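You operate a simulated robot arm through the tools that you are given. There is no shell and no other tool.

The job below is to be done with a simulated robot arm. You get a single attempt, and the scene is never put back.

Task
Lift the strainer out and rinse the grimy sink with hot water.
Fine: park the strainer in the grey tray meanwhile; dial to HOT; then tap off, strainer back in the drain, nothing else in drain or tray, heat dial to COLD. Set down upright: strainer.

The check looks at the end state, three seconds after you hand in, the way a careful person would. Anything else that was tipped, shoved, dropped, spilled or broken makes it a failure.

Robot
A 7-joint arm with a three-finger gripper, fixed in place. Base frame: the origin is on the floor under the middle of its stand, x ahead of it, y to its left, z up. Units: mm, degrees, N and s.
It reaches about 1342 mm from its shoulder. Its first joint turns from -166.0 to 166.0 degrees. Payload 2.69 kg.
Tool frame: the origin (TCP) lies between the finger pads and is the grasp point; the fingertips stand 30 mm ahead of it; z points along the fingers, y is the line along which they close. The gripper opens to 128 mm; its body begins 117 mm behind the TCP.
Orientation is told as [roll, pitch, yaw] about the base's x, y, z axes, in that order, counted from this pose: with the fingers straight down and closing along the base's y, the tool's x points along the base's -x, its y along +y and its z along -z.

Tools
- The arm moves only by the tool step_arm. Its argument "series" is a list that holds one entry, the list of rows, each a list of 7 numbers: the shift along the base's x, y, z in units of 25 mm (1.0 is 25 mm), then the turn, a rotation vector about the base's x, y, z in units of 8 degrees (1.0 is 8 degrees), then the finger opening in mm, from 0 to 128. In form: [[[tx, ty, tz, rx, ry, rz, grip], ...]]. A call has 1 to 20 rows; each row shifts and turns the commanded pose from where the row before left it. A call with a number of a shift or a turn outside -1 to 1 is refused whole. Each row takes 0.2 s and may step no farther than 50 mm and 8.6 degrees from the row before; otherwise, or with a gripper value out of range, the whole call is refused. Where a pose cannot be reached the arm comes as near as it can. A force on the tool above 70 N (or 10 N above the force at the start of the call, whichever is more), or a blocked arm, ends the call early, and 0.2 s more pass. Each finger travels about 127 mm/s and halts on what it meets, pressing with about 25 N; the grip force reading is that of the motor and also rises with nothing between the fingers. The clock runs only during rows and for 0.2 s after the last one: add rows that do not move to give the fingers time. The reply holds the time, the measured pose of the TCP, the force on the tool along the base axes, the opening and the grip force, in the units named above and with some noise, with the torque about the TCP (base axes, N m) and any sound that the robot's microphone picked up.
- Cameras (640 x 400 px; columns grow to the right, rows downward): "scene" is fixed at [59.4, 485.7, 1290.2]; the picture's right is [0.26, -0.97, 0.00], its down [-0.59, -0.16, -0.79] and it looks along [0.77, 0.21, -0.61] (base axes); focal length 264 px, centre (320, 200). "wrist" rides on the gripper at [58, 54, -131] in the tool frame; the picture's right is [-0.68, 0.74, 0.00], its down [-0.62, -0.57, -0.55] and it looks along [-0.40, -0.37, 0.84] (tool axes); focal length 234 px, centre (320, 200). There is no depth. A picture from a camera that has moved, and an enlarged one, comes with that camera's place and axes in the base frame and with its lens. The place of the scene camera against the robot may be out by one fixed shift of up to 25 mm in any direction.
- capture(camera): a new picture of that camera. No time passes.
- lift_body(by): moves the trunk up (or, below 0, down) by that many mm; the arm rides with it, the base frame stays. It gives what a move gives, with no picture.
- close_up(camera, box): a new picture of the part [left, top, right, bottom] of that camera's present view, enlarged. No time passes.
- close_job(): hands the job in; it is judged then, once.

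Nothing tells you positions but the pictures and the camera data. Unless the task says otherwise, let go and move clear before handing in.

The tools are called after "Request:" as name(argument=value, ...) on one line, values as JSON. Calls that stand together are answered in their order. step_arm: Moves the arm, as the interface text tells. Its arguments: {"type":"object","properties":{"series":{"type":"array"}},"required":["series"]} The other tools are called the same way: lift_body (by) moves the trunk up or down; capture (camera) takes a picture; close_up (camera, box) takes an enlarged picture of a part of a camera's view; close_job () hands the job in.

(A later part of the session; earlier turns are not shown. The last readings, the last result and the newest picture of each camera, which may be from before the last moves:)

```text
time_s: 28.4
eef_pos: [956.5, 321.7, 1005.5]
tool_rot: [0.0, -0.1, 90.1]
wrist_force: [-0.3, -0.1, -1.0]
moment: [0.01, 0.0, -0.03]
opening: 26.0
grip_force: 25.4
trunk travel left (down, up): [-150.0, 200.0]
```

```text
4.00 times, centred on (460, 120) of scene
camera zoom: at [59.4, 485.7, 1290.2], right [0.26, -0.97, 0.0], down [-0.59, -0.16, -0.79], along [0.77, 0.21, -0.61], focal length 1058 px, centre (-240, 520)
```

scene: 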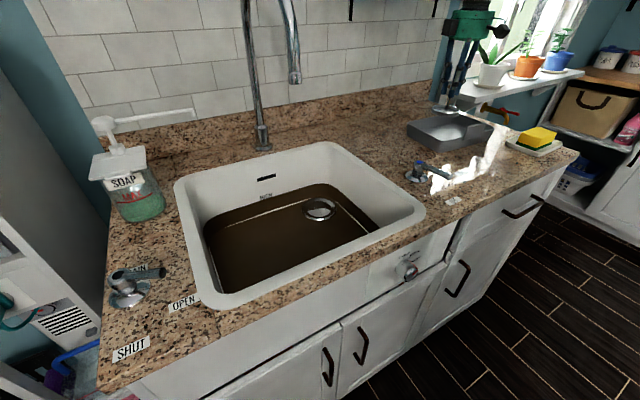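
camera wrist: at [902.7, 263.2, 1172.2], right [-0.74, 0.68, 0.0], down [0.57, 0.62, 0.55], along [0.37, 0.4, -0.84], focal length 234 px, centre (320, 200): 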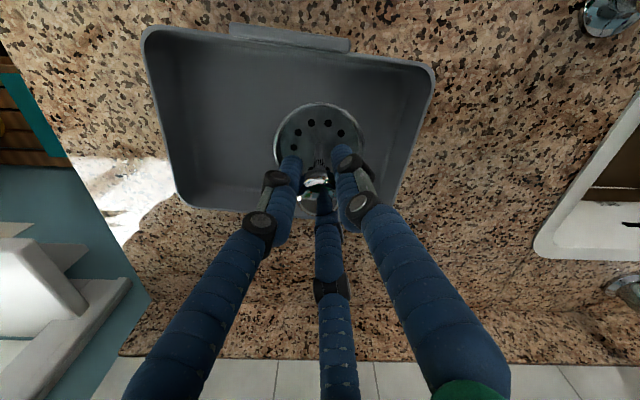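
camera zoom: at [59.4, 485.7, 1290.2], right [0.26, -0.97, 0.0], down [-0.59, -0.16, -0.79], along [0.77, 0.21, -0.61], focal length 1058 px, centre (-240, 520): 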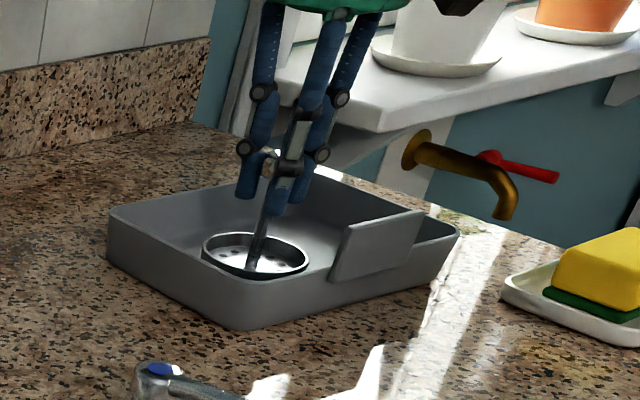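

Request:
step_arm(series=[[[0, 0, -0.12, 0, 0, 0, 10], [0, 0, 0, 0, 0, 0, 10]]])

Request:
step_arm(series=[[[0, 0, -0.12, 0, 0, 0, 10], [0, 0, 0, 0, 0, 0, 10]]])

Request:
step_arm(series=[[[0, 0, -0.12, 0, 0, 0, 10], [0, 0, 0, 0, 0, 0, 10]]])

Request:
close_up(camera="scene", box=[390, 70, 530, 170])

Request:
close_up(camera="wrist", box=[220, 60, 420, 260])

```text
time_s: 29.0
eef_pos: [956.8, 321.5, 1001.1]
tool_rot: [0.1, -0.1, 89.9]
wrist_force: [-0.1, -0.8, 0.8]
moment: [-0.06, 0.08, -0.02]
opening: 26.4
grip_force: 24.7
trunk travel left (down, up): [-150.0, 200.0]
```

```text
time_s: 29.6
eef_pos: [956.7, 323.3, 1000.6]
tool_rot: [-0.3, -0.1, 90.1]
wrist_force: [-0.5, -0.1, 15.0]
moment: [-0.08, 0.21, -0.01]
opening: 26.4
grip_force: 25.4
trunk travel left (down, up): [-150.0, 200.0]
```

```text
time_s: 30.2
eef_pos: [957.6, 321.8, 997.9]
tool_rot: [-0.1, 0.0, 90.0]
wrist_force: [2.4, -1.5, 19.0]
moment: [0.07, -0.15, -0.05]
opening: 26.4
grip_force: 25.6
trunk travel left (down, up): [-150.0, 200.0]
```

```text
4.00 times, centred on (460, 120) of scene
camera zoom: at [59.4, 485.7, 1290.2], right [0.26, -0.97, 0.0], down [-0.59, -0.16, -0.79], along [0.77, 0.21, -0.61], focal length 1058 px, centre (-240, 520)
```

zoom: 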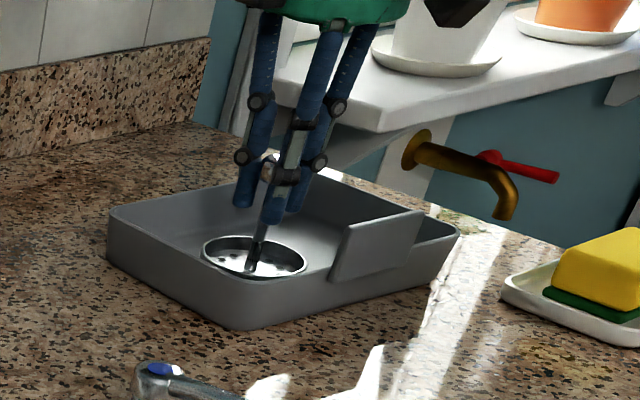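

```text
2.00 times, centred on (320, 160) of wrist
camera zoom: at [902.4, 263.1, 1128.9], right [-0.74, 0.68, 0.0], down [0.56, 0.62, 0.55], along [0.37, 0.4, -0.83], focal length 468 px, centre (320, 280)
```

zoom: 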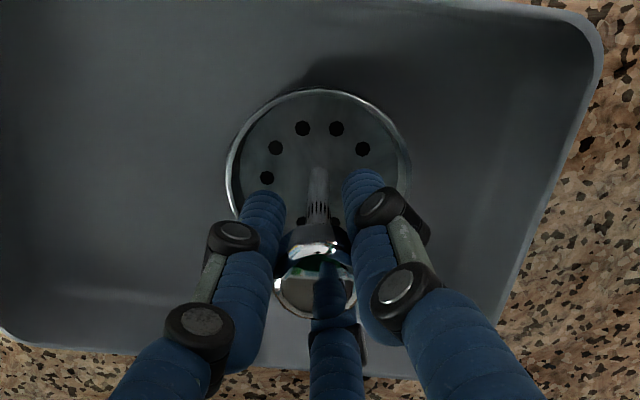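

It touched down at z≈1001 with about 19 N. I'll release and rise straight up.

Request:
step_arm(series=[[[0, 0, 0.08, 0, 0, 0, 10], [0, 0, 0, 0, 0, 0, 24], [0, 0, 0, 0, 0, 0, 40], [0, 0, 0, 0, 0, 0, 56], [0, 0, 0, 0, 0, 0, 56]]])

Request:
close_up(camera="scene", box=[390, 70, 530, 170])

Request:
close_up(camera="wrist", box=[220, 60, 420, 260])

```text
time_s: 31.4
eef_pos: [957.0, 321.3, 996.0]
tool_rot: [0.1, 0.0, 90.0]
wrist_force: [-0.2, 0.9, -1.1]
moment: [0.0, 0.01, 0.02]
opening: 56.2
grip_force: 0.1
trunk travel left (down, up): [-150.0, 200.0]
```

```text
4.00 times, centred on (460, 120) of scene
camera zoom: at [59.4, 485.7, 1290.2], right [0.26, -0.97, 0.0], down [-0.59, -0.16, -0.79], along [0.77, 0.21, -0.61], focal length 1058 px, centre (-240, 520)
```

zoom: 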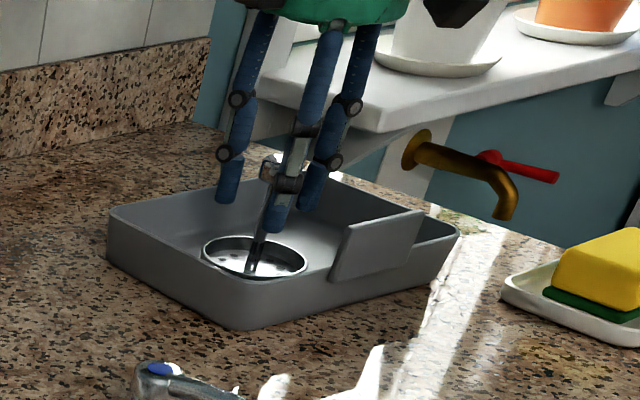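

```text
2.00 times, centred on (320, 160) of wrist
camera zoom: at [903.0, 263.4, 1128.5], right [-0.74, 0.68, 0.0], down [0.57, 0.62, 0.55], along [0.37, 0.4, -0.84], focal length 468 px, centre (320, 280)
```

zoom: 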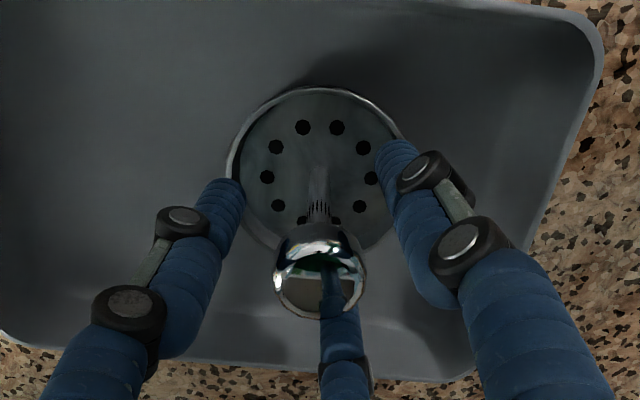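

The strainer stands upright in the tray. I'll rise and back off toward the front, so I can look at the heat dial.

Request:
step_arm(series=[[[0, 0, 0.6, 0, 0, 0, 56], [0, 0, 0.9, 0, 0, 0, 56], [0, 0, 0.9, 0, 0, 0, 56], [0, 0, 0.9, 0, 0, 0, 56], [0, 0, 0.9, 0, 0, 0, 56], [0, 0, 0.9, 0, 0, 0, 56], [0, 0, 0.5, 0, 0, 0, 56], [0, 0, 0, 0, 0, 0, 56]]])

Request:
close_up(camera="scene", box=[390, 70, 530, 170])

Request:
step_arm(series=[[[-0.97, -0.05, 0, 0, 0, 0, 56], [-0.97, -0.05, 0, 0, 0, 0, 56], [-0.97, -0.05, 0, 0, 0, 0, 56], [-0.97, -0.05, 0, 0, 0, 0, 56], [-0.97, -0.05, 0, 0, 0, 0, 56], [-0.97, -0.05, 0, 0, 0, 0, 56], [-0.97, -0.05, 0, 0, 0, 0, 56], [-0.97, -0.05, 0, 0, 0, 0, 56], [-0.97, -0.05, 0, 0, 0, 0, 56], [-0.97, -0.05, 0, 0, 0, 0, 56], [-0.97, -0.05, 0, 0, 0, 0, 56], [-0.97, -0.05, 0, 0, 0, 0, 56], [-0.97, -0.05, 0, 0, 0, 0, 56], [-0.97, -0.05, 0, 0, 0, 0, 56], [-0.97, -0.05, 0, 0, 0, 0, 56], [-0.97, -0.05, 0, 0, 0, 0, 56], [-0.97, -0.05, 0, 0, 0, 0, 56], [-0.97, -0.05, 0, 0, 0, 0, 56], [-0.97, -0.05, 0, 0, 0, 0, 56], [-0.97, -0.05, 0, 0, 0, 0, 56]]])

Request:
capture(camera="wrist")

Request:
capture(camera="scene")

```text
time_s: 33.2
eef_pos: [956.5, 321.9, 1136.7]
tool_rot: [0.0, 0.0, 89.9]
wrist_force: [-0.6, -0.3, -0.4]
moment: [0.01, 0.01, -0.02]
opening: 56.2
grip_force: 0.1
trunk travel left (down, up): [-150.0, 200.0]
```

```text
4.00 times, centred on (460, 120) of scene
camera zoom: at [59.4, 485.7, 1290.2], right [0.26, -0.97, 0.0], down [-0.59, -0.16, -0.79], along [0.77, 0.21, -0.61], focal length 1058 px, centre (-240, 520)
```

zoom: 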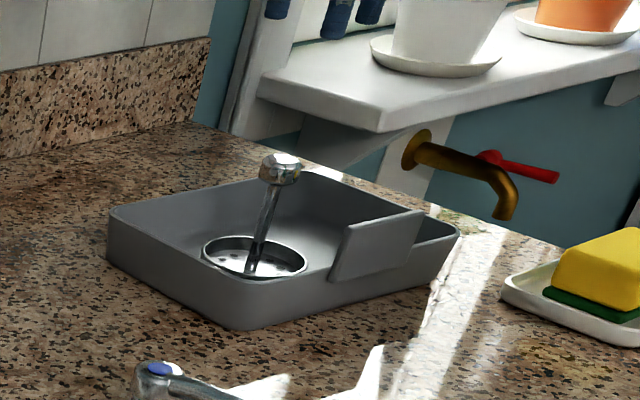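

```text
time_s: 37.4
eef_pos: [470.8, 297.9, 1136.7]
tool_rot: [0.0, 0.0, 90.0]
wrist_force: [0.2, 0.7, 0.2]
moment: [0.0, 0.0, 0.0]
opening: 55.8
grip_force: 0.1
trunk travel left (down, up): [-150.0, 200.0]
```

```text
taken
camera wrist: at [417.7, 238.9, 1269.0], right [-0.74, 0.68, 0.0], down [0.57, 0.62, 0.55], along [0.37, 0.4, -0.84], focal length 234 px, centre (320, 200)
```

wrist: 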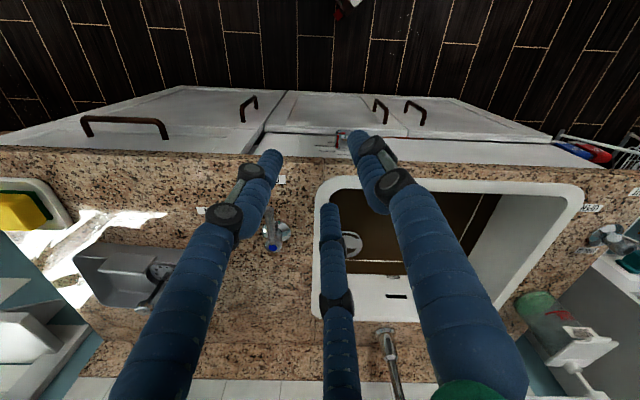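

```text
taken
```

scene: 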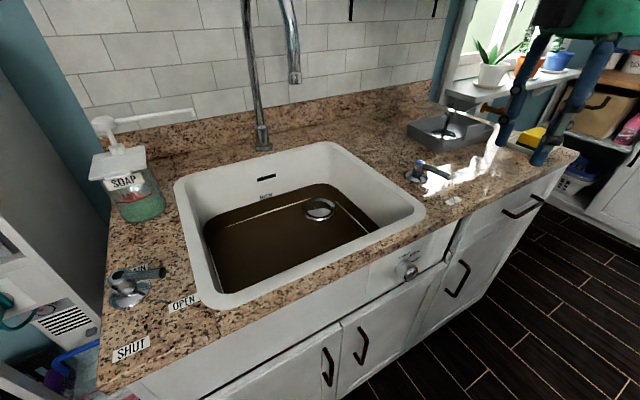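

Request:
step_arm(series=[[[0, 0, 0, 0.7, -0.7, 0, 56], [0, 0, 0, 0.7, -0.7, 0, 56], [0, 0, 0, 0.7, -0.7, 0, 56], [0, 0, 0, 0.7, -0.7, 0, 56], [0, 0, 0, 0.7, -0.7, 0, 56], [0, 0, 0, 0.7, -0.7, 0, 56], [0, 0, 0, 0, 0, 0, 56]]])

Request:
capture(camera="wrist")

Request:
capture(camera="scene")

```text
time_s: 39.0
eef_pos: [473.1, 297.5, 1140.1]
tool_rot: [-38.0, -31.5, 101.1]
wrist_force: [0.5, 0.5, 4.5]
moment: [-0.27, 0.22, 0.02]
opening: 56.1
grip_force: 0.1
trunk travel left (down, up): [-150.0, 200.0]
```

```text
taken
camera wrist: at [368.0, 188.8, 1169.4], right [-0.73, 0.69, -0.03], down [0.08, 0.14, 0.99], along [0.68, 0.71, -0.16], focal length 234 px, centre (320, 200)
```

wrist: 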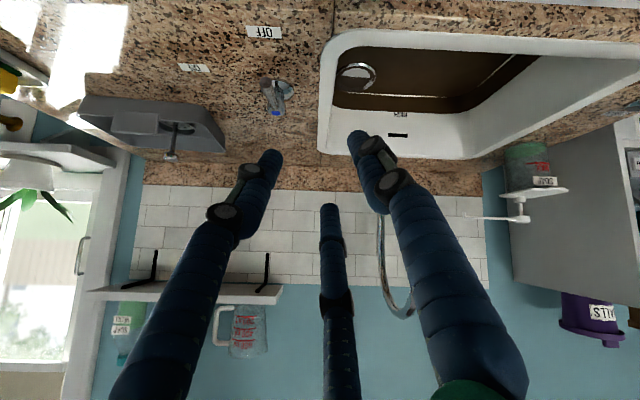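

```text
taken
```

scene: 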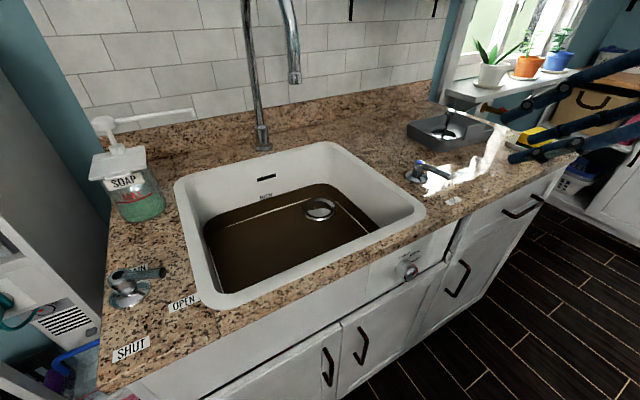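

Request:
step_arm(series=[[[-0.5, -0.5, -0.3, 0.7, -0.7, 0, 56], [-0.5, -0.5, -0.3, 0.7, -0.7, 0, 56], [-0.5, -0.5, -0.3, 0.7, -0.7, 0, 56], [0, 0, -0.8, 0.7, -0.7, 0, 56], [0, 0, -0.8, 0.7, -0.7, 0, 56], [0, 0, -0.8, 0.25, -0.25, 0, 56], [0, 0, 0, 0, 0, 0, 56]]])

Request:
capture(camera="wrist")

Request:
capture(camera="scene")

```text
time_s: 40.6
eef_pos: [473.2, 195.7, 1190.4]
tool_rot: [-79.8, -48.0, 130.9]
wrist_force: [0.2, 0.3, 0.2]
moment: [-0.01, 0.01, 0.02]
opening: 56.4
grip_force: 0.1
out of reach, approached as far as the arm can: row 3, 4, 5, 6
trunk travel left (down, up): [-150.0, 200.0]
```

```text
taken
camera wrist: at [378.2, 92.3, 1127.7], right [-0.75, 0.66, 0.02], down [-0.28, -0.34, 0.9], along [0.6, 0.66, 0.45], focal length 234 px, centre (320, 200)
```

wrist: 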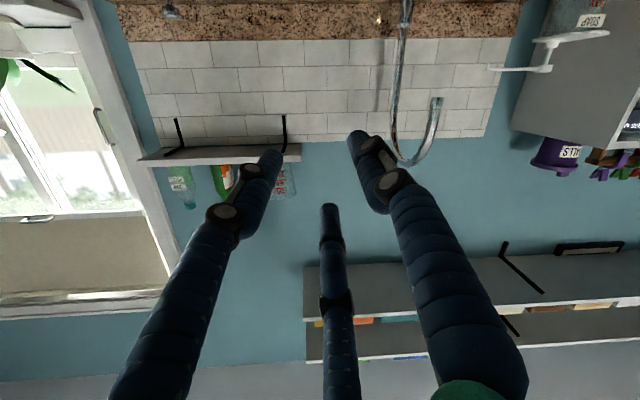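

```text
taken
```

scene: 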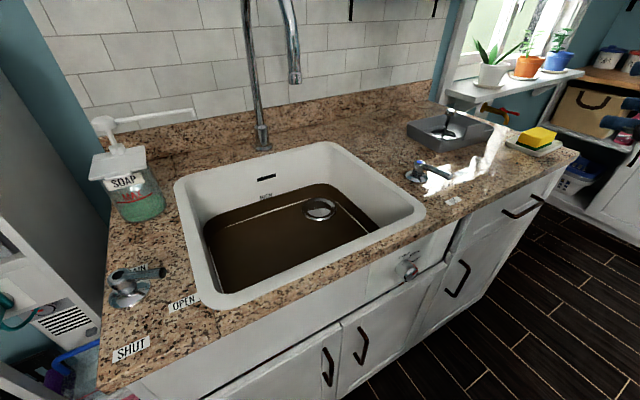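

The horizontal pose isn't reachable this close in and this high up. I'll tilt back down and raise the trunk for more room, then retry lower.

Request:
step_arm(series=[[[0, 0, 0, -0.7, 0.7, 0, 56], [0, 0, 0, -0.7, 0.7, 0, 56], [0, 0, 0, -0.7, 0.7, 0, 56], [0, 0, 0, -0.7, 0.7, 0, 56], [0, 0, 0, -0.7, 0.7, 0, 56], [0, 0, 0, 0, 0, 0, 56]]])

Request:
lift_body(by=100)

Request:
capture(camera="wrist")

```text
time_s: 42.0
eef_pos: [473.3, 196.8, 1190.1]
tool_rot: [-30.6, -32.7, 97.4]
wrist_force: [0.1, 0.4, -0.1]
moment: [0.0, 0.03, 0.01]
opening: 56.1
grip_force: 0.0
trunk travel left (down, up): [-150.0, 200.0]
```

```text
time_s: 43.3
eef_pos: [473.1, 196.7, 1290.5]
tool_rot: [-30.6, -32.8, 97.5]
wrist_force: [0.2, -0.1, 0.1]
moment: [0.03, -0.04, -0.03]
opening: 56.0
grip_force: 0.0
trunk travel left (down, up): [-250.0, 100.0]
```

```text
taken
camera wrist: at [372.7, 86.8, 1330.7], right [-0.73, 0.68, 0.05], down [0.19, 0.13, 0.97], along [0.66, 0.72, -0.23], focal length 234 px, centre (320, 200)
```

wrist: 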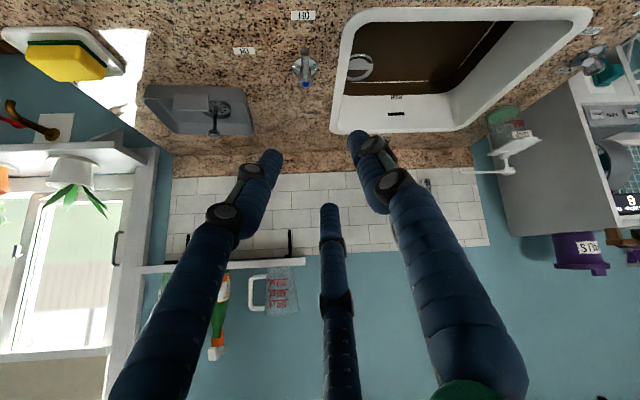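

Request:
lift_body(by=100)

Request:
step_arm(series=[[[-0.19, 0.21, -0.95, 0, 0, 0, 56], [-0.19, 0.21, -0.95, 0, 0, 0, 56], [-0.19, 0.21, -0.95, 0, 0, 0, 56], [-0.19, 0.21, -0.95, 0, 0, 0, 56], [-0.19, 0.21, -0.95, 0, 0, 0, 56], [-0.19, 0.21, -0.95, 0, 0, 0, 56], [-0.19, 0.21, -0.95, 0, 0, 0, 56], [-0.19, 0.21, -0.95, 0, 0, 0, 56], [-0.19, 0.21, -0.95, 0, 0, 0, 56], [-0.19, 0.21, -0.95, 0, 0, 0, 56], [-0.19, 0.21, -0.95, 0, 0, 0, 56], [-0.19, 0.21, -0.95, 0, 0, 0, 56], [0, 0, 0, 0, 0, 0, 56]]])

Request:
capture(camera="wrist")

Request:
capture(camera="scene")

```text
time_s: 44.7
eef_pos: [473.5, 197.7, 1390.8]
tool_rot: [-30.7, -32.8, 97.5]
wrist_force: [-0.3, 0.1, 0.8]
moment: [0.03, 0.0, 0.0]
opening: 56.3
grip_force: 0.0
trunk travel left (down, up): [-350.0, 0.0]
```

```text
time_s: 47.5
eef_pos: [418.7, 252.2, 1130.2]
tool_rot: [-30.4, -32.8, 97.4]
wrist_force: [-1.1, 0.1, -1.0]
moment: [0.03, -0.01, -0.02]
opening: 56.1
grip_force: 0.1
out of reach, approached as far as the arm can: row 12
trunk travel left (down, up): [-350.0, 0.0]
```

```text
taken
camera wrist: at [318.3, 143.1, 1171.5], right [-0.73, 0.68, 0.05], down [0.2, 0.13, 0.97], along [0.65, 0.72, -0.23], focal length 234 px, centre (320, 200)
```

wrist: 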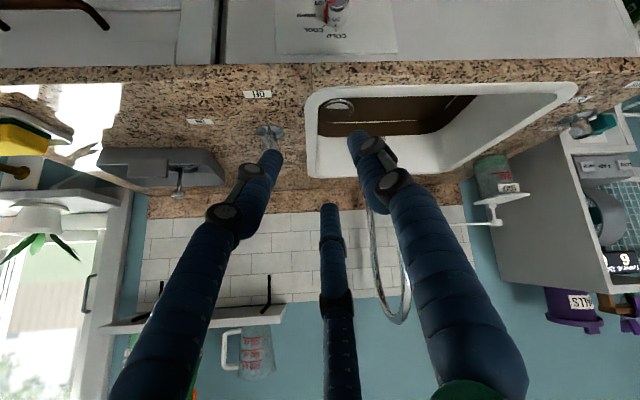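

```text
taken
```

scene: 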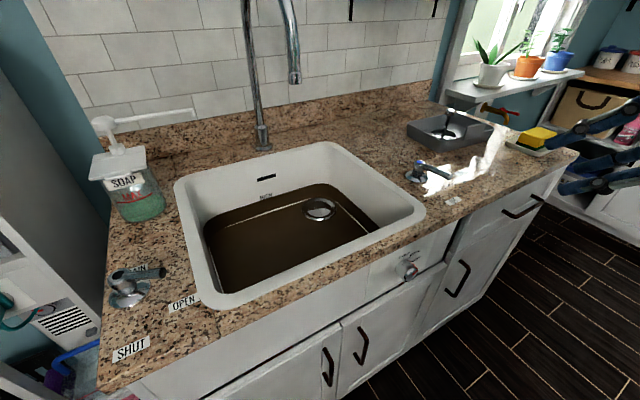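

The arm can't fold that close to its shoulder. I'll straighten the tool to vertical a little further out, go down in front of the cabinet, and then tilt up low down.

Request:
step_arm(series=[[[0.7, 0.7, 0.5, 0, 0, 0, 56], [0.5, 0.5, 0.5, -0.695, 0.584, 0, 56], [0, 0, 0, -0.695, 0.584, 0, 56], [0, 0, 0, -0.695, 0.584, 0, 56], [0, 0, 0, -0.695, 0.584, 0, 56], [0, 0, 0, -0.695, 0.584, 0, 56], [0, 0, 0, -0.695, 0.584, 0, 56], [-0.7, 0.7, 0, 0, 0, 0, 56], [-0.7, 0.7, 0, 0, 0, 0, 56], [0, 0, 0, 0, 0, 0, 56]]])

Request:
capture(camera="wrist")

```text
time_s: 49.7
eef_pos: [412.1, 319.4, 1156.3]
tool_rot: [-0.1, 0.0, 88.4]
wrist_force: [-0.8, -0.4, -0.7]
moment: [0.01, 0.0, 0.01]
opening: 56.1
grip_force: 0.0
trunk travel left (down, up): [-350.0, 0.0]
```

```text
taken
camera wrist: at [356.5, 261.4, 1287.3], right [-0.72, 0.7, 0.0], down [0.58, 0.6, 0.55], along [0.38, 0.39, -0.84], focal length 234 px, centre (320, 200)
```

wrist: 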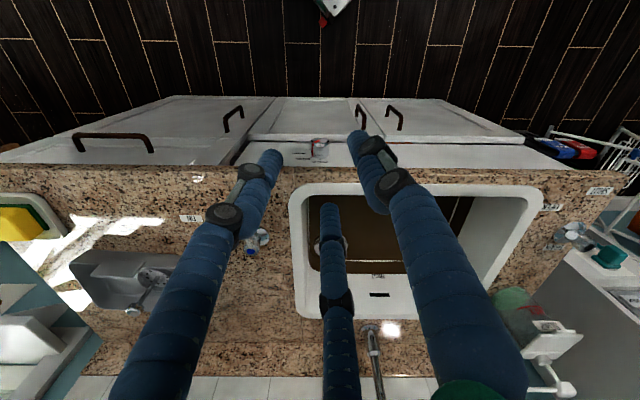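

Request:
step_arm(series=[[[-0.35, -0.35, -0.5, 0, 0, 0, 56], [-0.35, -0.35, -0.9, 0, 0, 0, 56], [0, 0, -0.95, 0, 0, 0, 56], [0, 0, -0.95, 0, 0, 0, 56], [0, 0, -0.95, 0, 0, 0, 56], [0, 0, -0.95, 0, 0, 0, 56], [0, 0, -0.95, 0, 0, 0, 56], [0, 0, -0.95, 0, 0, 0, 56], [0, 0, -0.95, 0, 0, 0, 56], [0, 0, -0.95, 0, 0, 0, 56], [0, 0, -0.95, 0, 0, 0, 56], [0, 0, 0, 0, 0, 0, 56]]])

Request:
capture(camera="wrist")

Request:
capture(camera="scene")

```text
time_s: 52.3
eef_pos: [396.9, 300.3, 905.1]
tool_rot: [0.0, -0.1, 88.4]
wrist_force: [-0.1, 0.6, -0.3]
moment: [0.01, 0.02, 0.0]
opening: 56.3
grip_force: 0.1
trunk travel left (down, up): [-350.0, 0.0]
```

```text
taken
camera wrist: at [339.8, 243.6, 1036.5], right [-0.72, 0.7, 0.0], down [0.58, 0.6, 0.55], along [0.38, 0.39, -0.84], focal length 234 px, centre (320, 200)
```

wrist: 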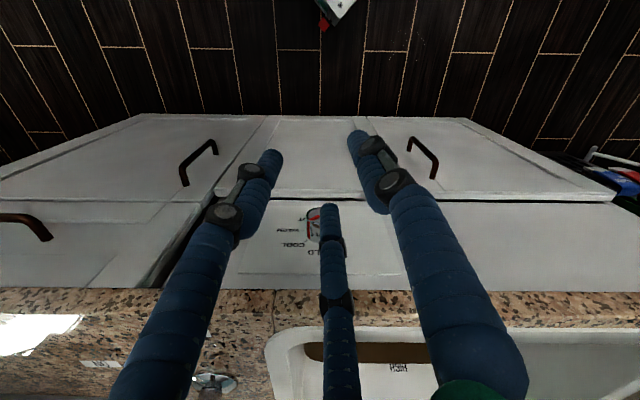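

```text
taken
```

scene: 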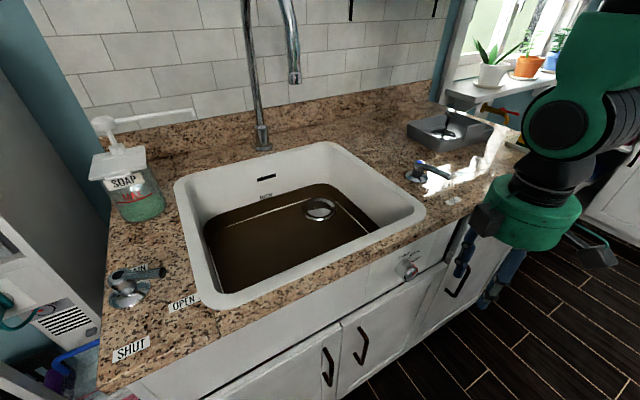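

Request:
close_up(camera="wrist", box=[240, 190, 350, 290])

Request:
close_up(camera="scene", box=[340, 220, 480, 310])

```text
4.00 times, centred on (295, 240) of wrist
camera zoom: at [339.8, 243.6, 1036.5], right [-0.72, 0.7, 0.0], down [0.58, 0.6, 0.55], along [0.38, 0.39, -0.84], focal length 937 px, centre (420, 40)
```

zoom: 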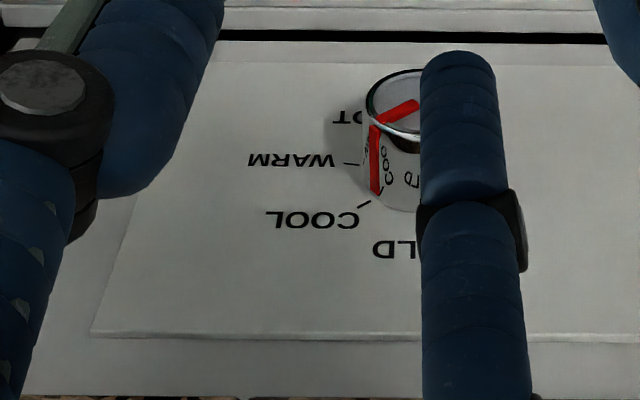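

```text
4.44 times, centred on (410, 265) of scene
camera zoom: at [59.4, 485.7, 1290.2], right [0.26, -0.97, 0.0], down [-0.59, -0.16, -0.79], along [0.77, 0.21, -0.61], focal length 1176 px, centre (-80, -89)
```

zoom: 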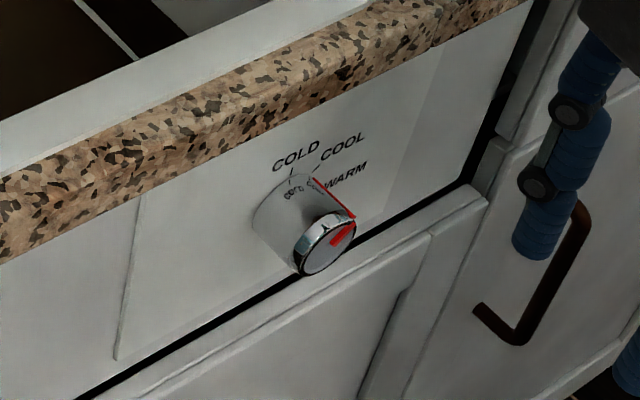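

The labels are COLD at the top, COOL and WARM to the right and HOT lower right. The pointer is now near COOL/WARM. I'll go lower and tilt the gripper toward the panel.

Request:
step_arm(series=[[[-0.2, -0.2, -0.95, 0, 0, 0, 56], [-0.2, -0.2, -0.95, 0, 0, 0, 56], [0, 0, -0.95, 0, 0, 0, 56], [0, 0, -0.95, 0, 0, 0, 56], [0, 0, -0.95, 0, 0, 0, 56], [0, 0, -0.95, 0, 0, 0, 56], [0, 0, -0.95, 0, 0, 0, 56], [0, 0, 0, 0, 0, 0, 56]]])

Request:
step_arm(series=[[[0, 0, 0, 0.7, -0.7, 0, 56], [0, 0, 0, 0.7, -0.7, 0, 56], [0, 0, 0, 0.7, -0.7, 0, 56], [0, 0, 0, 0.7, -0.7, 0, 56], [0, 0, 0, 0.7, -0.7, 0, 56], [0, 0, 0, 0, 0, 0, 56]]])

Request:
capture(camera="wrist")

Request:
capture(camera="scene")

```text
time_s: 54.1
eef_pos: [386.7, 289.9, 738.9]
tool_rot: [0.1, -0.1, 88.2]
wrist_force: [-0.3, -0.2, -0.1]
moment: [0.03, 0.03, 0.02]
opening: 56.0
grip_force: 0.0
trunk travel left (down, up): [-350.0, 0.0]
```

```text
time_s: 55.5
eef_pos: [385.7, 290.0, 739.6]
tool_rot: [-29.7, -27.7, 95.8]
wrist_force: [-0.3, 0.6, -0.8]
moment: [0.01, 0.02, -0.04]
opening: 56.2
grip_force: 0.1
trunk travel left (down, up): [-350.0, 0.0]
```

```text
taken
camera wrist: at [283.6, 187.1, 790.0], right [-0.71, 0.7, -0.01], down [0.2, 0.21, 0.96], along [0.67, 0.68, -0.29], focal length 234 px, centre (320, 200)
```

wrist: 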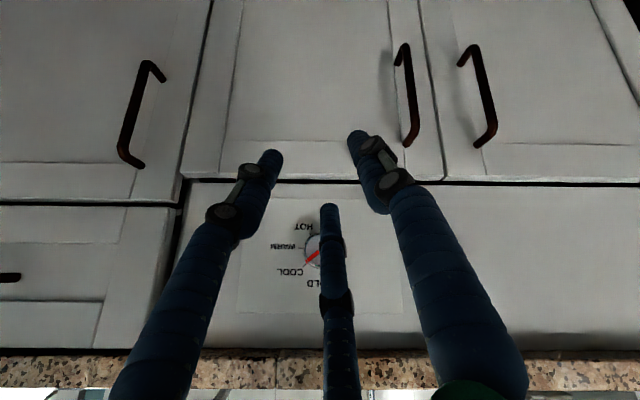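

```text
taken
```

scene: 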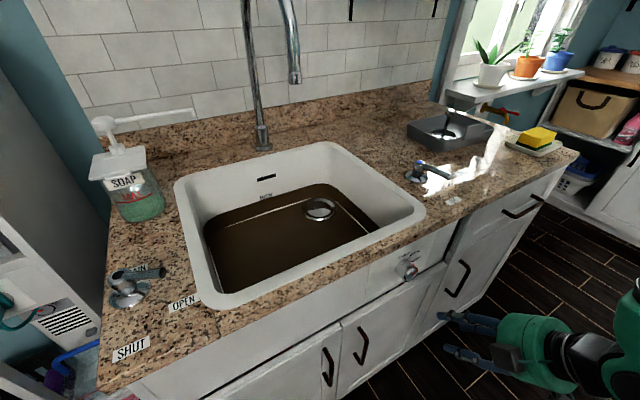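

Request:
close_up(camera="wrist", box=[260, 200, 360, 300])

Request:
step_arm(series=[[[0, 0, 0, 0.7, -0.7, 0, 56], [0, 0, 0, 0.7, -0.7, 0, 56], [0, 0, 0, 0.7, -0.7, 0, 56], [0, 0, 0, 0.7, -0.7, 0, 56], [0, 0, 0, 0.7, -0.7, 0, 56], [0, 0, 0, 0.7, -0.7, 0, 56], [0, 0, 0, 0, 0, 0, 56]]])

Request:
capture(camera="wrist")

Request:
capture(camera="scene")

```text
4.00 times, centred on (310, 250) of wrist
camera zoom: at [283.6, 187.1, 790.0], right [-0.71, 0.7, -0.01], down [0.2, 0.21, 0.96], along [0.67, 0.68, -0.29], focal length 937 px, centre (360, 0)
```

zoom: 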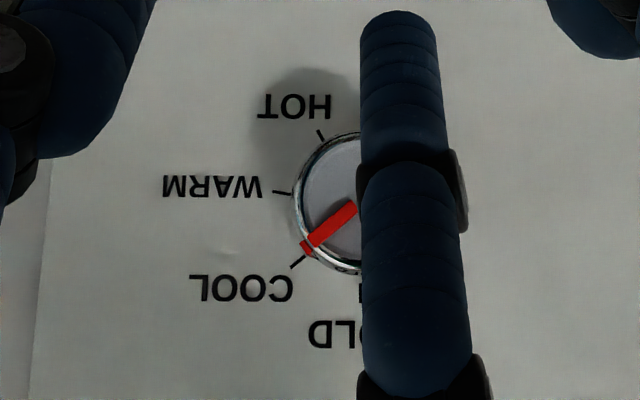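

```text
time_s: 57.1
eef_pos: [386.8, 292.6, 739.6]
tool_rot: [-86.2, -46.7, 132.1]
wrist_force: [0.6, 0.9, 0.1]
moment: [-0.02, -0.02, 0.0]
opening: 56.1
grip_force: 0.0
trunk travel left (down, up): [-350.0, 0.0]
```

```text
taken
camera wrist: at [290.8, 194.4, 667.2], right [-0.71, 0.71, -0.01], down [-0.37, -0.35, 0.86], along [0.6, 0.61, 0.51], focal length 234 px, centre (320, 200)
```

wrist: 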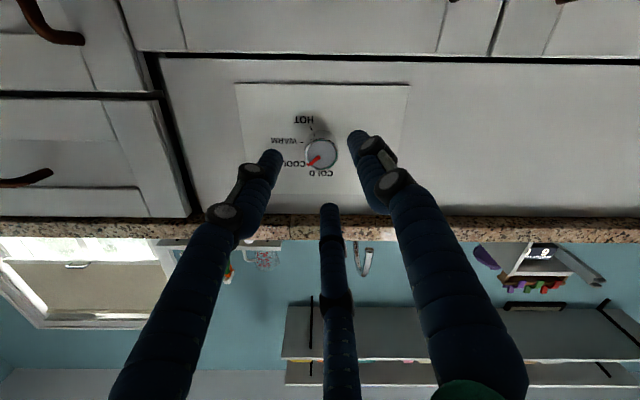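

```text
taken
```

scene: 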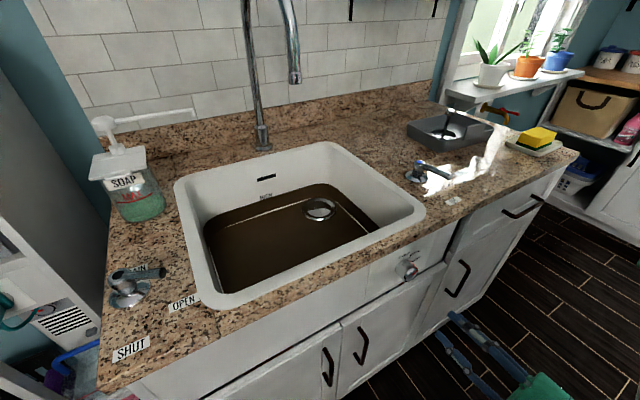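

Request:
close_up(camera="wrist", box=[250, 90, 390, 200])

```text
3.64 times, centred on (320, 145) of wrist
camera zoom: at [290.8, 194.4, 667.2], right [-0.71, 0.71, -0.01], down [-0.37, -0.35, 0.86], along [0.6, 0.61, 0.51], focal length 852 px, centre (320, 400)
```

zoom: 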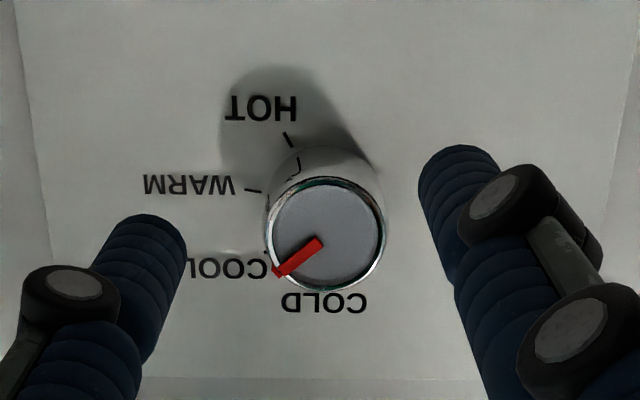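

The pointer is at COOL. The marks are about 49° apart, so HOT is about 97° clockwise from here. The dial face centre is near R 64, D 615, z 766 and it is about 41 mm across. I'll align with its axis and pre-turn the wrist about −45°.

Request:
step_arm(series=[[[-0.06, 0.06, 0.36, 0.23, -0.23, 0, 74], [0, 0, 0.36, -0.66, -0.66, 0, 74], [0, 0, 0.36, -0.66, -0.66, 0, 74], [0, 0, 0, -0.66, -0.66, 0, 74], [0, 0, 0, -0.66, -0.66, 0, 74], [0, 0, 0, -0.66, -0.66, 0, 74], [0, 0, 0, -0.66, -0.66, 0, 74], [0, 0, 0, 0, 0, 0, 74]]])

Request:
capture(camera="wrist")

Request:
capture(camera="scene")

```text
time_s: 58.9
eef_pos: [382.6, 292.6, 765.8]
tool_rot: [-89.9, -1.8, 134.9]
wrist_force: [0.3, -0.4, 0.3]
moment: [0.0, 0.02, -0.01]
opening: 74.0
grip_force: 0.1
trunk travel left (down, up): [-350.0, 0.0]
```

```text
taken
camera wrist: at [330.5, 159.1, 711.8], right [-0.49, 0.49, -0.71], down [-0.81, 0.04, 0.59], along [0.32, 0.87, 0.38], focal length 234 px, centre (320, 200)
```

wrist: 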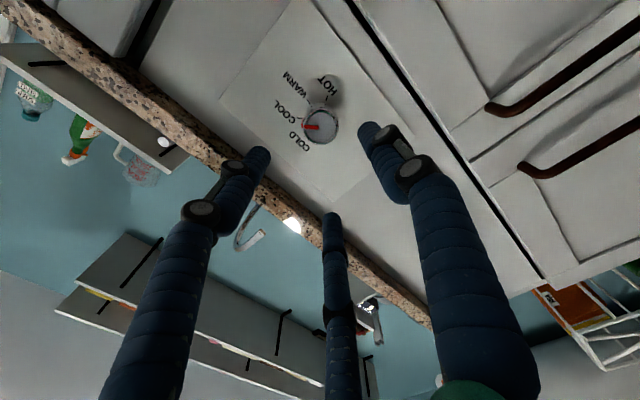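

```text
taken
```

scene: 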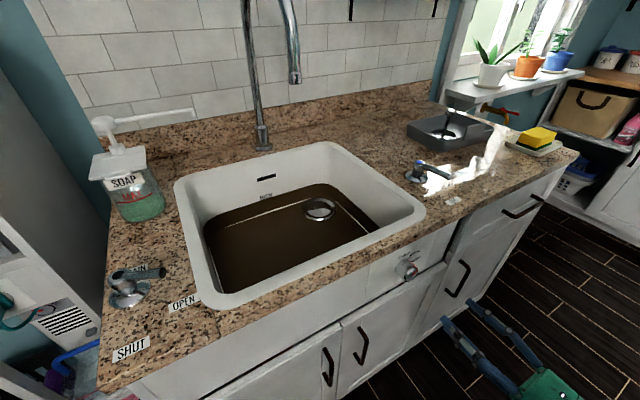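

Request:
close_up(camera="wrist", box=[270, 80, 370, 160])

```text
5.00 times, centred on (320, 120) of wrist
camera zoom: at [330.5, 159.1, 711.8], right [-0.49, 0.49, -0.71], down [-0.81, 0.04, 0.59], along [0.32, 0.87, 0.38], focal length 1171 px, centre (320, 600)
```

zoom: 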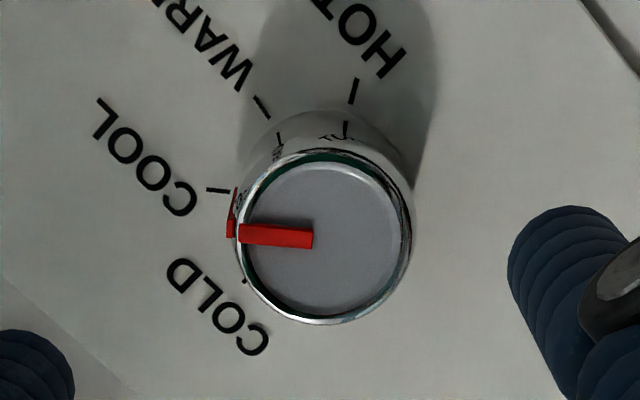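

Request:
step_arm(series=[[[0.66, 0.58, 0, 0, 0, 0, 74], [0.62, 0.62, 0, 0, 0, 0, 74], [0.62, 0.62, 0, 0, 0, 0, 74], [0.62, 0.62, 0, 0, 0, 0, 74], [0.62, 0.62, 0, 0, 0, 0, 74], [0.3, 0.3, 0, 0, 0, 0, 74], [0, 0, 0, 0, 0, 0, 74]]])

Request:
capture(camera="wrist")

Request:
close_up(camera="scene", box=[340, 220, 540, 400])

```text
time_s: 60.5
eef_pos: [470.2, 375.4, 767.0]
tool_rot: [-89.9, -1.9, 134.9]
wrist_force: [-0.3, 0.2, 0.3]
moment: [0.0, -0.04, 0.01]
opening: 74.0
grip_force: 0.0
trunk travel left (down, up): [-350.0, 0.0]
```

```text
taken
camera wrist: at [416.7, 242.6, 711.8], right [-0.5, 0.49, -0.71], down [-0.81, 0.04, 0.59], along [0.32, 0.87, 0.38], focal length 234 px, centre (320, 200)
```

wrist: 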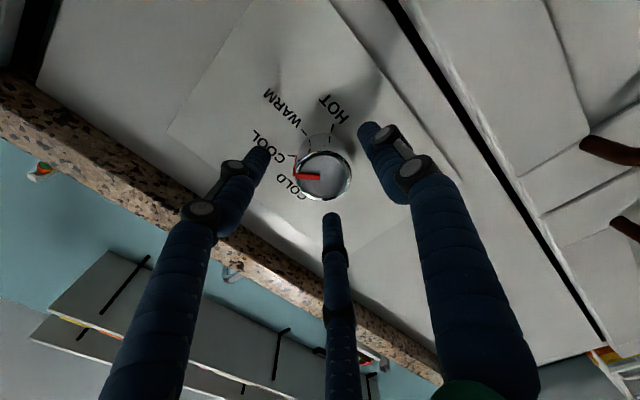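

```text
2.22 times, centred on (440, 310) of scene
camera zoom: at [59.4, 485.7, 1290.2], right [0.26, -0.97, 0.0], down [-0.59, -0.16, -0.79], along [0.77, 0.21, -0.61], focal length 588 px, centre (53, -44)
```

zoom: 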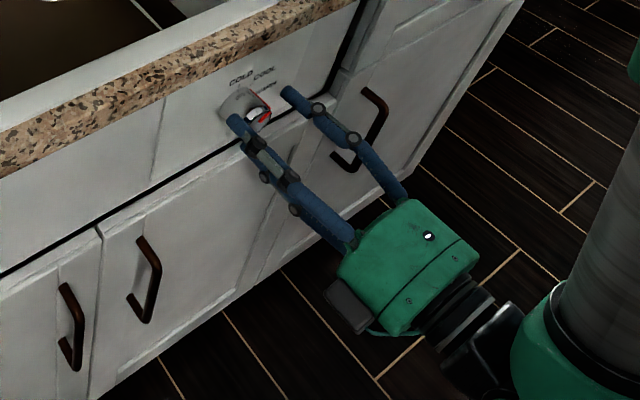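

Request:
step_arm(series=[[[0.28, 0.28, -0.08, 0, 0, 0, 74], [0, 0, 0, 0, 0, 0, 60], [0, 0, 0, 0, 0, 0, 45], [0, 0, 0, 0, 0, 0, 25], [0, 0, 0, 0, 0, 0, 25]]])

Request:
capture(camera="wrist")

Request:
close_up(camera="wrist", box=[250, 90, 390, 230])

```text
time_s: 61.7
eef_pos: [476.6, 384.2, 764.9]
tool_rot: [-90.0, -1.9, 134.9]
wrist_force: [-15.9, 15.7, 6.3]
moment: [0.09, -0.08, 0.96]
opening: 42.0
grip_force: 45.4
trunk travel left (down, up): [-350.0, 0.0]
```

```text
taken
camera wrist: at [423.1, 250.8, 710.1], right [-0.5, 0.49, -0.71], down [-0.81, 0.03, 0.59], along [0.31, 0.87, 0.38], focal length 234 px, centre (320, 200)
```

wrist: 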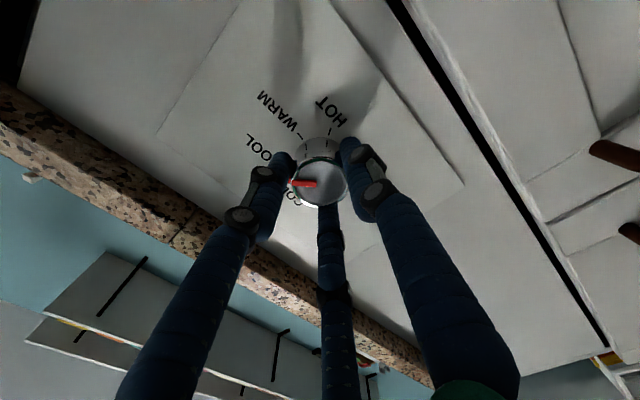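

```text
2.86 times, centred on (320, 160) of wrist
camera zoom: at [423.1, 250.8, 710.1], right [-0.5, 0.49, -0.71], down [-0.81, 0.03, 0.59], along [0.31, 0.87, 0.38], focal length 669 px, centre (320, 314)
```

zoom: 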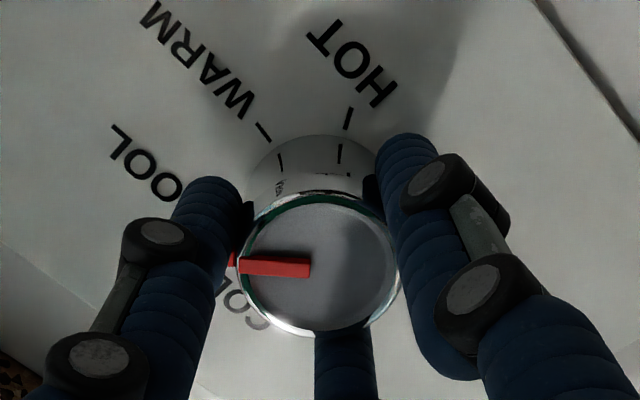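

It's gripped, with a small sideways load. I'll shift slightly to relieve that, then start turning clockwise.

Request:
step_arm(series=[[[-0.045, 0.045, 0.02, 0, 0, 0, 25], [0, 0, 0, 0, 0, 0, 25]]])

Request:
step_arm(series=[[[0, 0, 0, 0.5, 0.5, 0, 25], [0, 0, 0, 0.6, 0.6, 0, 25], [0, 0, 0, 0, 0, 0, 25]]])

Request:
close_up(camera="wrist", box=[250, 90, 390, 230])

```text
time_s: 62.3
eef_pos: [476.4, 383.4, 765.7]
tool_rot: [-89.9, -1.9, 134.9]
wrist_force: [-6.4, 9.2, 2.2]
moment: [0.06, -0.11, 0.13]
opening: 42.0
grip_force: 44.9
trunk travel left (down, up): [-350.0, 0.0]
```

```text
time_s: 63.1
eef_pos: [475.5, 384.4, 765.7]
tool_rot: [-89.8, -14.3, 134.7]
wrist_force: [-2.6, 2.5, 4.4]
moment: [0.08, -0.14, -0.11]
opening: 41.9
grip_force: 45.0
trunk travel left (down, up): [-350.0, 0.0]
```

```text
2.86 times, centred on (320, 160) of wrist
camera zoom: at [413.1, 260.4, 699.3], right [-0.59, 0.59, -0.55], down [-0.71, -0.06, 0.7], along [0.38, 0.8, 0.46], focal length 669 px, centre (320, 314)
```

zoom: 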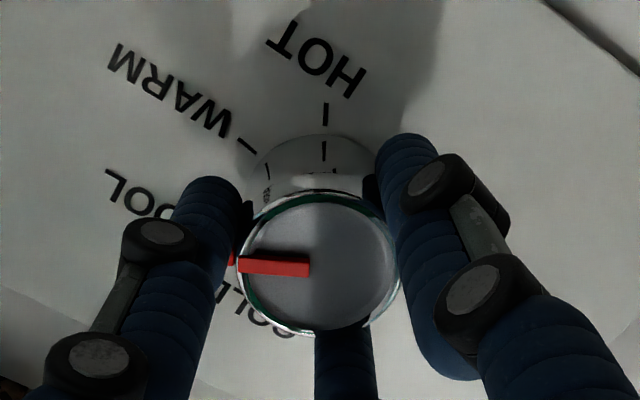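

The dial turns with the gripper, so I'll continue.

Request:
step_arm(series=[[[0, 0, 0, 0.7, 0.7, 0, 25], [0, 0, 0, 0.7, 0.7, 0, 25], [0, 0, 0, 0.7, 0.7, 0, 25], [0, 0, 0, 0.7, 0.7, 0, 25], [0, 0, 0, 0.7, 0.7, 0, 25], [0, 0, 0, 0.7, 0.7, 0, 25], [0, 0, 0, 0.7, 0.7, 0, 25], [0, 0, 0, 0.7, 0.7, 0, 25], [0, 0, 0, 0, 0, 0, 25]]])

Request:
close_up(camera="wrist", box=[250, 90, 390, 230])

Request:
close_up(camera="scene", box=[340, 220, 540, 400])

```text
time_s: 65.1
eef_pos: [474.7, 384.0, 765.0]
tool_rot: [-89.1, -77.7, 134.2]
wrist_force: [-2.1, -8.6, 2.9]
moment: [0.14, -0.14, -0.2]
opening: 41.7
grip_force: 45.0
trunk travel left (down, up): [-350.0, 0.0]
```

```text
2.86 times, centred on (320, 160) of wrist
camera zoom: at [354.3, 319.2, 697.3], right [-0.61, 0.61, 0.51], down [-0.09, -0.69, 0.72], along [0.79, 0.4, 0.47], focal length 669 px, centre (320, 314)
```

zoom: 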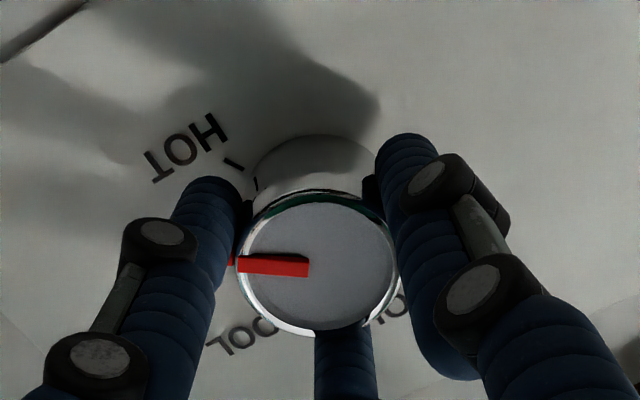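

```text
2.22 times, centred on (440, 310) of scene
camera zoom: at [59.4, 485.7, 1290.2], right [0.26, -0.97, 0.0], down [-0.59, -0.16, -0.79], along [0.77, 0.21, -0.61], focal length 588 px, centre (53, -44)
```

zoom: 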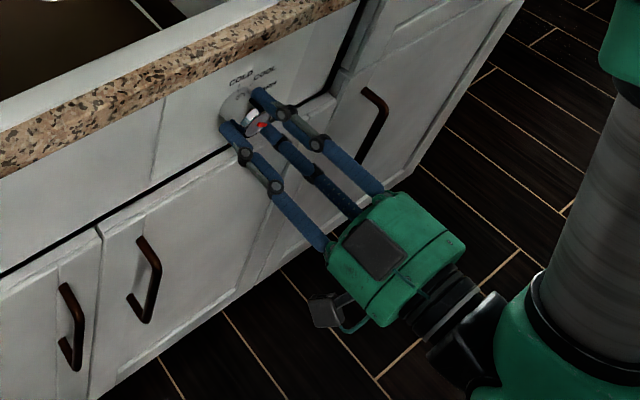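

Request:
step_arm(series=[[[0, 0, 0, 0.62, 0.62, 0, 25], [0, 0, 0, 0.62, 0.62, 0, 25], [0, 0, 0, 0.62, 0.62, 0, 25], [0, 0, 0, 0, 0, 0, 25]]])

Request:
close_up(camera="wrist", box=[250, 90, 390, 230])

```text
time_s: 66.1
eef_pos: [476.0, 384.0, 765.5]
tool_rot: [89.4, -81.1, -44.1]
wrist_force: [-4.3, -5.6, 3.0]
moment: [0.0, 0.01, 0.1]
opening: 41.6
grip_force: 44.9
trunk travel left (down, up): [-350.0, 0.0]
```

```text
2.86 times, centred on (320, 160) of wrist
camera zoom: at [339.0, 334.5, 716.1], right [-0.44, 0.44, 0.78], down [0.08, -0.85, 0.52], along [0.89, 0.29, 0.34], focal length 669 px, centre (320, 314)
```

zoom: 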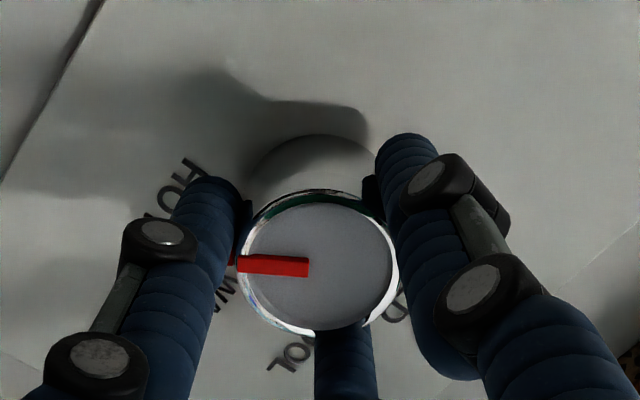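

That's about 97° of turn. I'll release, back off straight and check the pointer.

Request:
step_arm(series=[[[0, 0, 0, 0, 0, 0, 50], [0, 0, 0, 0, 0, 0, 74], [0, 0, 0, 0, 0, 0, 74], [-0.6, -0.6, 0, 0, 0, 0, 74], [-0.7, -0.7, 0, 0, 0, 0, 74], [-0.7, -0.7, 0, 0, 0, 0, 74], [-0.7, -0.7, 0, 0, 0, 0, 74], [0, 0, 0, 0, 0, 0, 74]]])

Request:
capture(camera="wrist")

Request:
close_up(camera="wrist", box=[260, 80, 380, 200])

```text
time_s: 67.9
eef_pos: [408.4, 317.2, 764.4]
tool_rot: [89.2, -81.4, -44.0]
wrist_force: [1.1, -0.9, 0.3]
moment: [-0.01, 0.04, -0.02]
opening: 74.0
grip_force: 0.0
trunk travel left (down, up): [-350.0, 0.0]
```

```text
taken
camera wrist: at [271.0, 266.7, 716.3], right [-0.44, 0.44, 0.78], down [0.08, -0.85, 0.52], along [0.89, 0.29, 0.34], focal length 234 px, centre (320, 200)
```

wrist: 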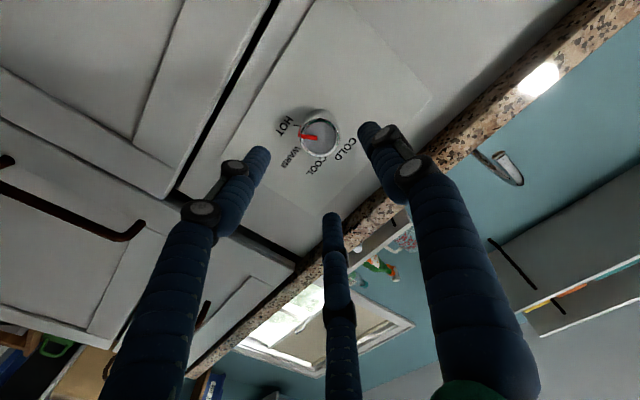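

```text
3.33 times, centred on (320, 140) of wrist
camera zoom: at [271.0, 266.7, 716.3], right [-0.44, 0.44, 0.78], down [0.08, -0.85, 0.52], along [0.89, 0.29, 0.34], focal length 781 px, centre (320, 400)
```

zoom: 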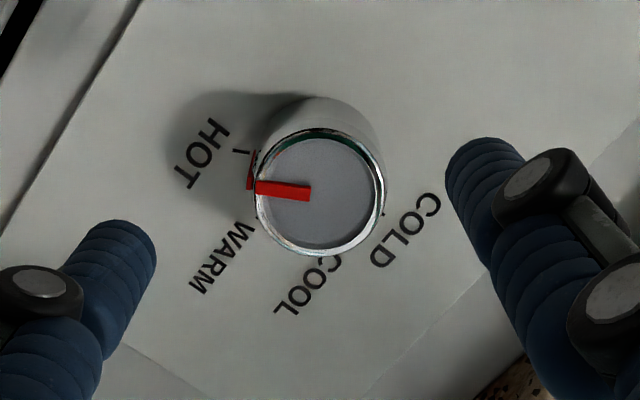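

The dial is at HOT. I'll retrace the path now: tilt back to vertical, rise, and go to the tap lever with the fingers closed.

Request:
step_arm(series=[[[-0.5, -0.5, -0.5, 0, 0, 0, 74], [-0.5, -0.5, -0.5, 0, 0, 0, 74], [0, 0, 0, -0.72, 0.72, 0, 60], [0, 0, 0, -0.72, 0.72, 0, 40], [0, 0, 0, -0.72, 0.72, 0, 20], [0, 0, 0, -0.72, 0.72, 0, 0], [0, 0, 0, -0.72, 0.72, 0, 0], [0, 0, 0, -0.72, 0.72, 0, 0], [0, 0, 0, -0.72, 0.72, 0, 0], [0, 0, 0, -0.72, 0.72, 0, 0], [0, 0, 0, -0.72, 0.72, 0, 0], [0, 0, 0, -0.72, 0.72, 0, 0], [0, 0, 0, -0.72, 0.72, 0, 0], [0, 0, 0, 0, 0, 0, 0]]])

Request:
capture(camera="wrist")

Request:
capture(camera="scene")

```text
time_s: 70.9
eef_pos: [382.7, 291.8, 739.4]
tool_rot: [0.2, -0.3, 36.3]
wrist_force: [0.5, -0.6, -0.3]
moment: [-0.01, 0.06, -0.03]
opening: 2.1
grip_force: 24.5
trunk travel left (down, up): [-350.0, 0.0]
```

```text
taken
camera wrist: at [303.7, 299.8, 871.2], right [0.11, 0.99, 0.0], down [0.83, -0.09, 0.55], along [0.55, -0.06, -0.84], focal length 234 px, centre (320, 200)
```

wrist: 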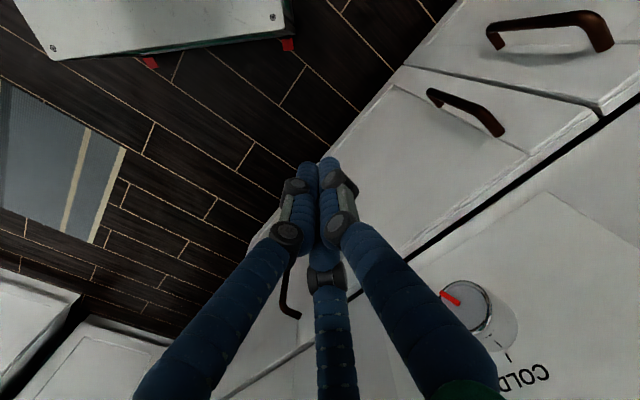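

```text
taken
```

scene: 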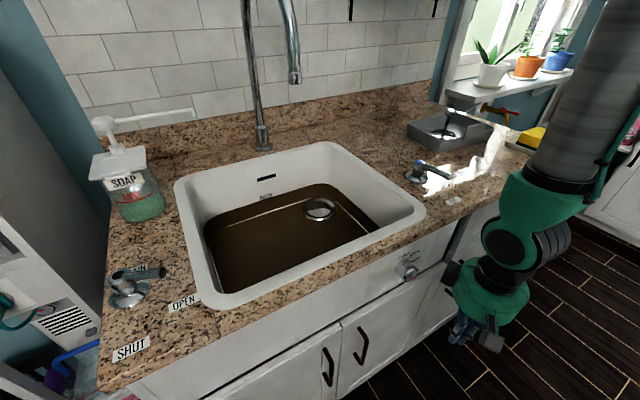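

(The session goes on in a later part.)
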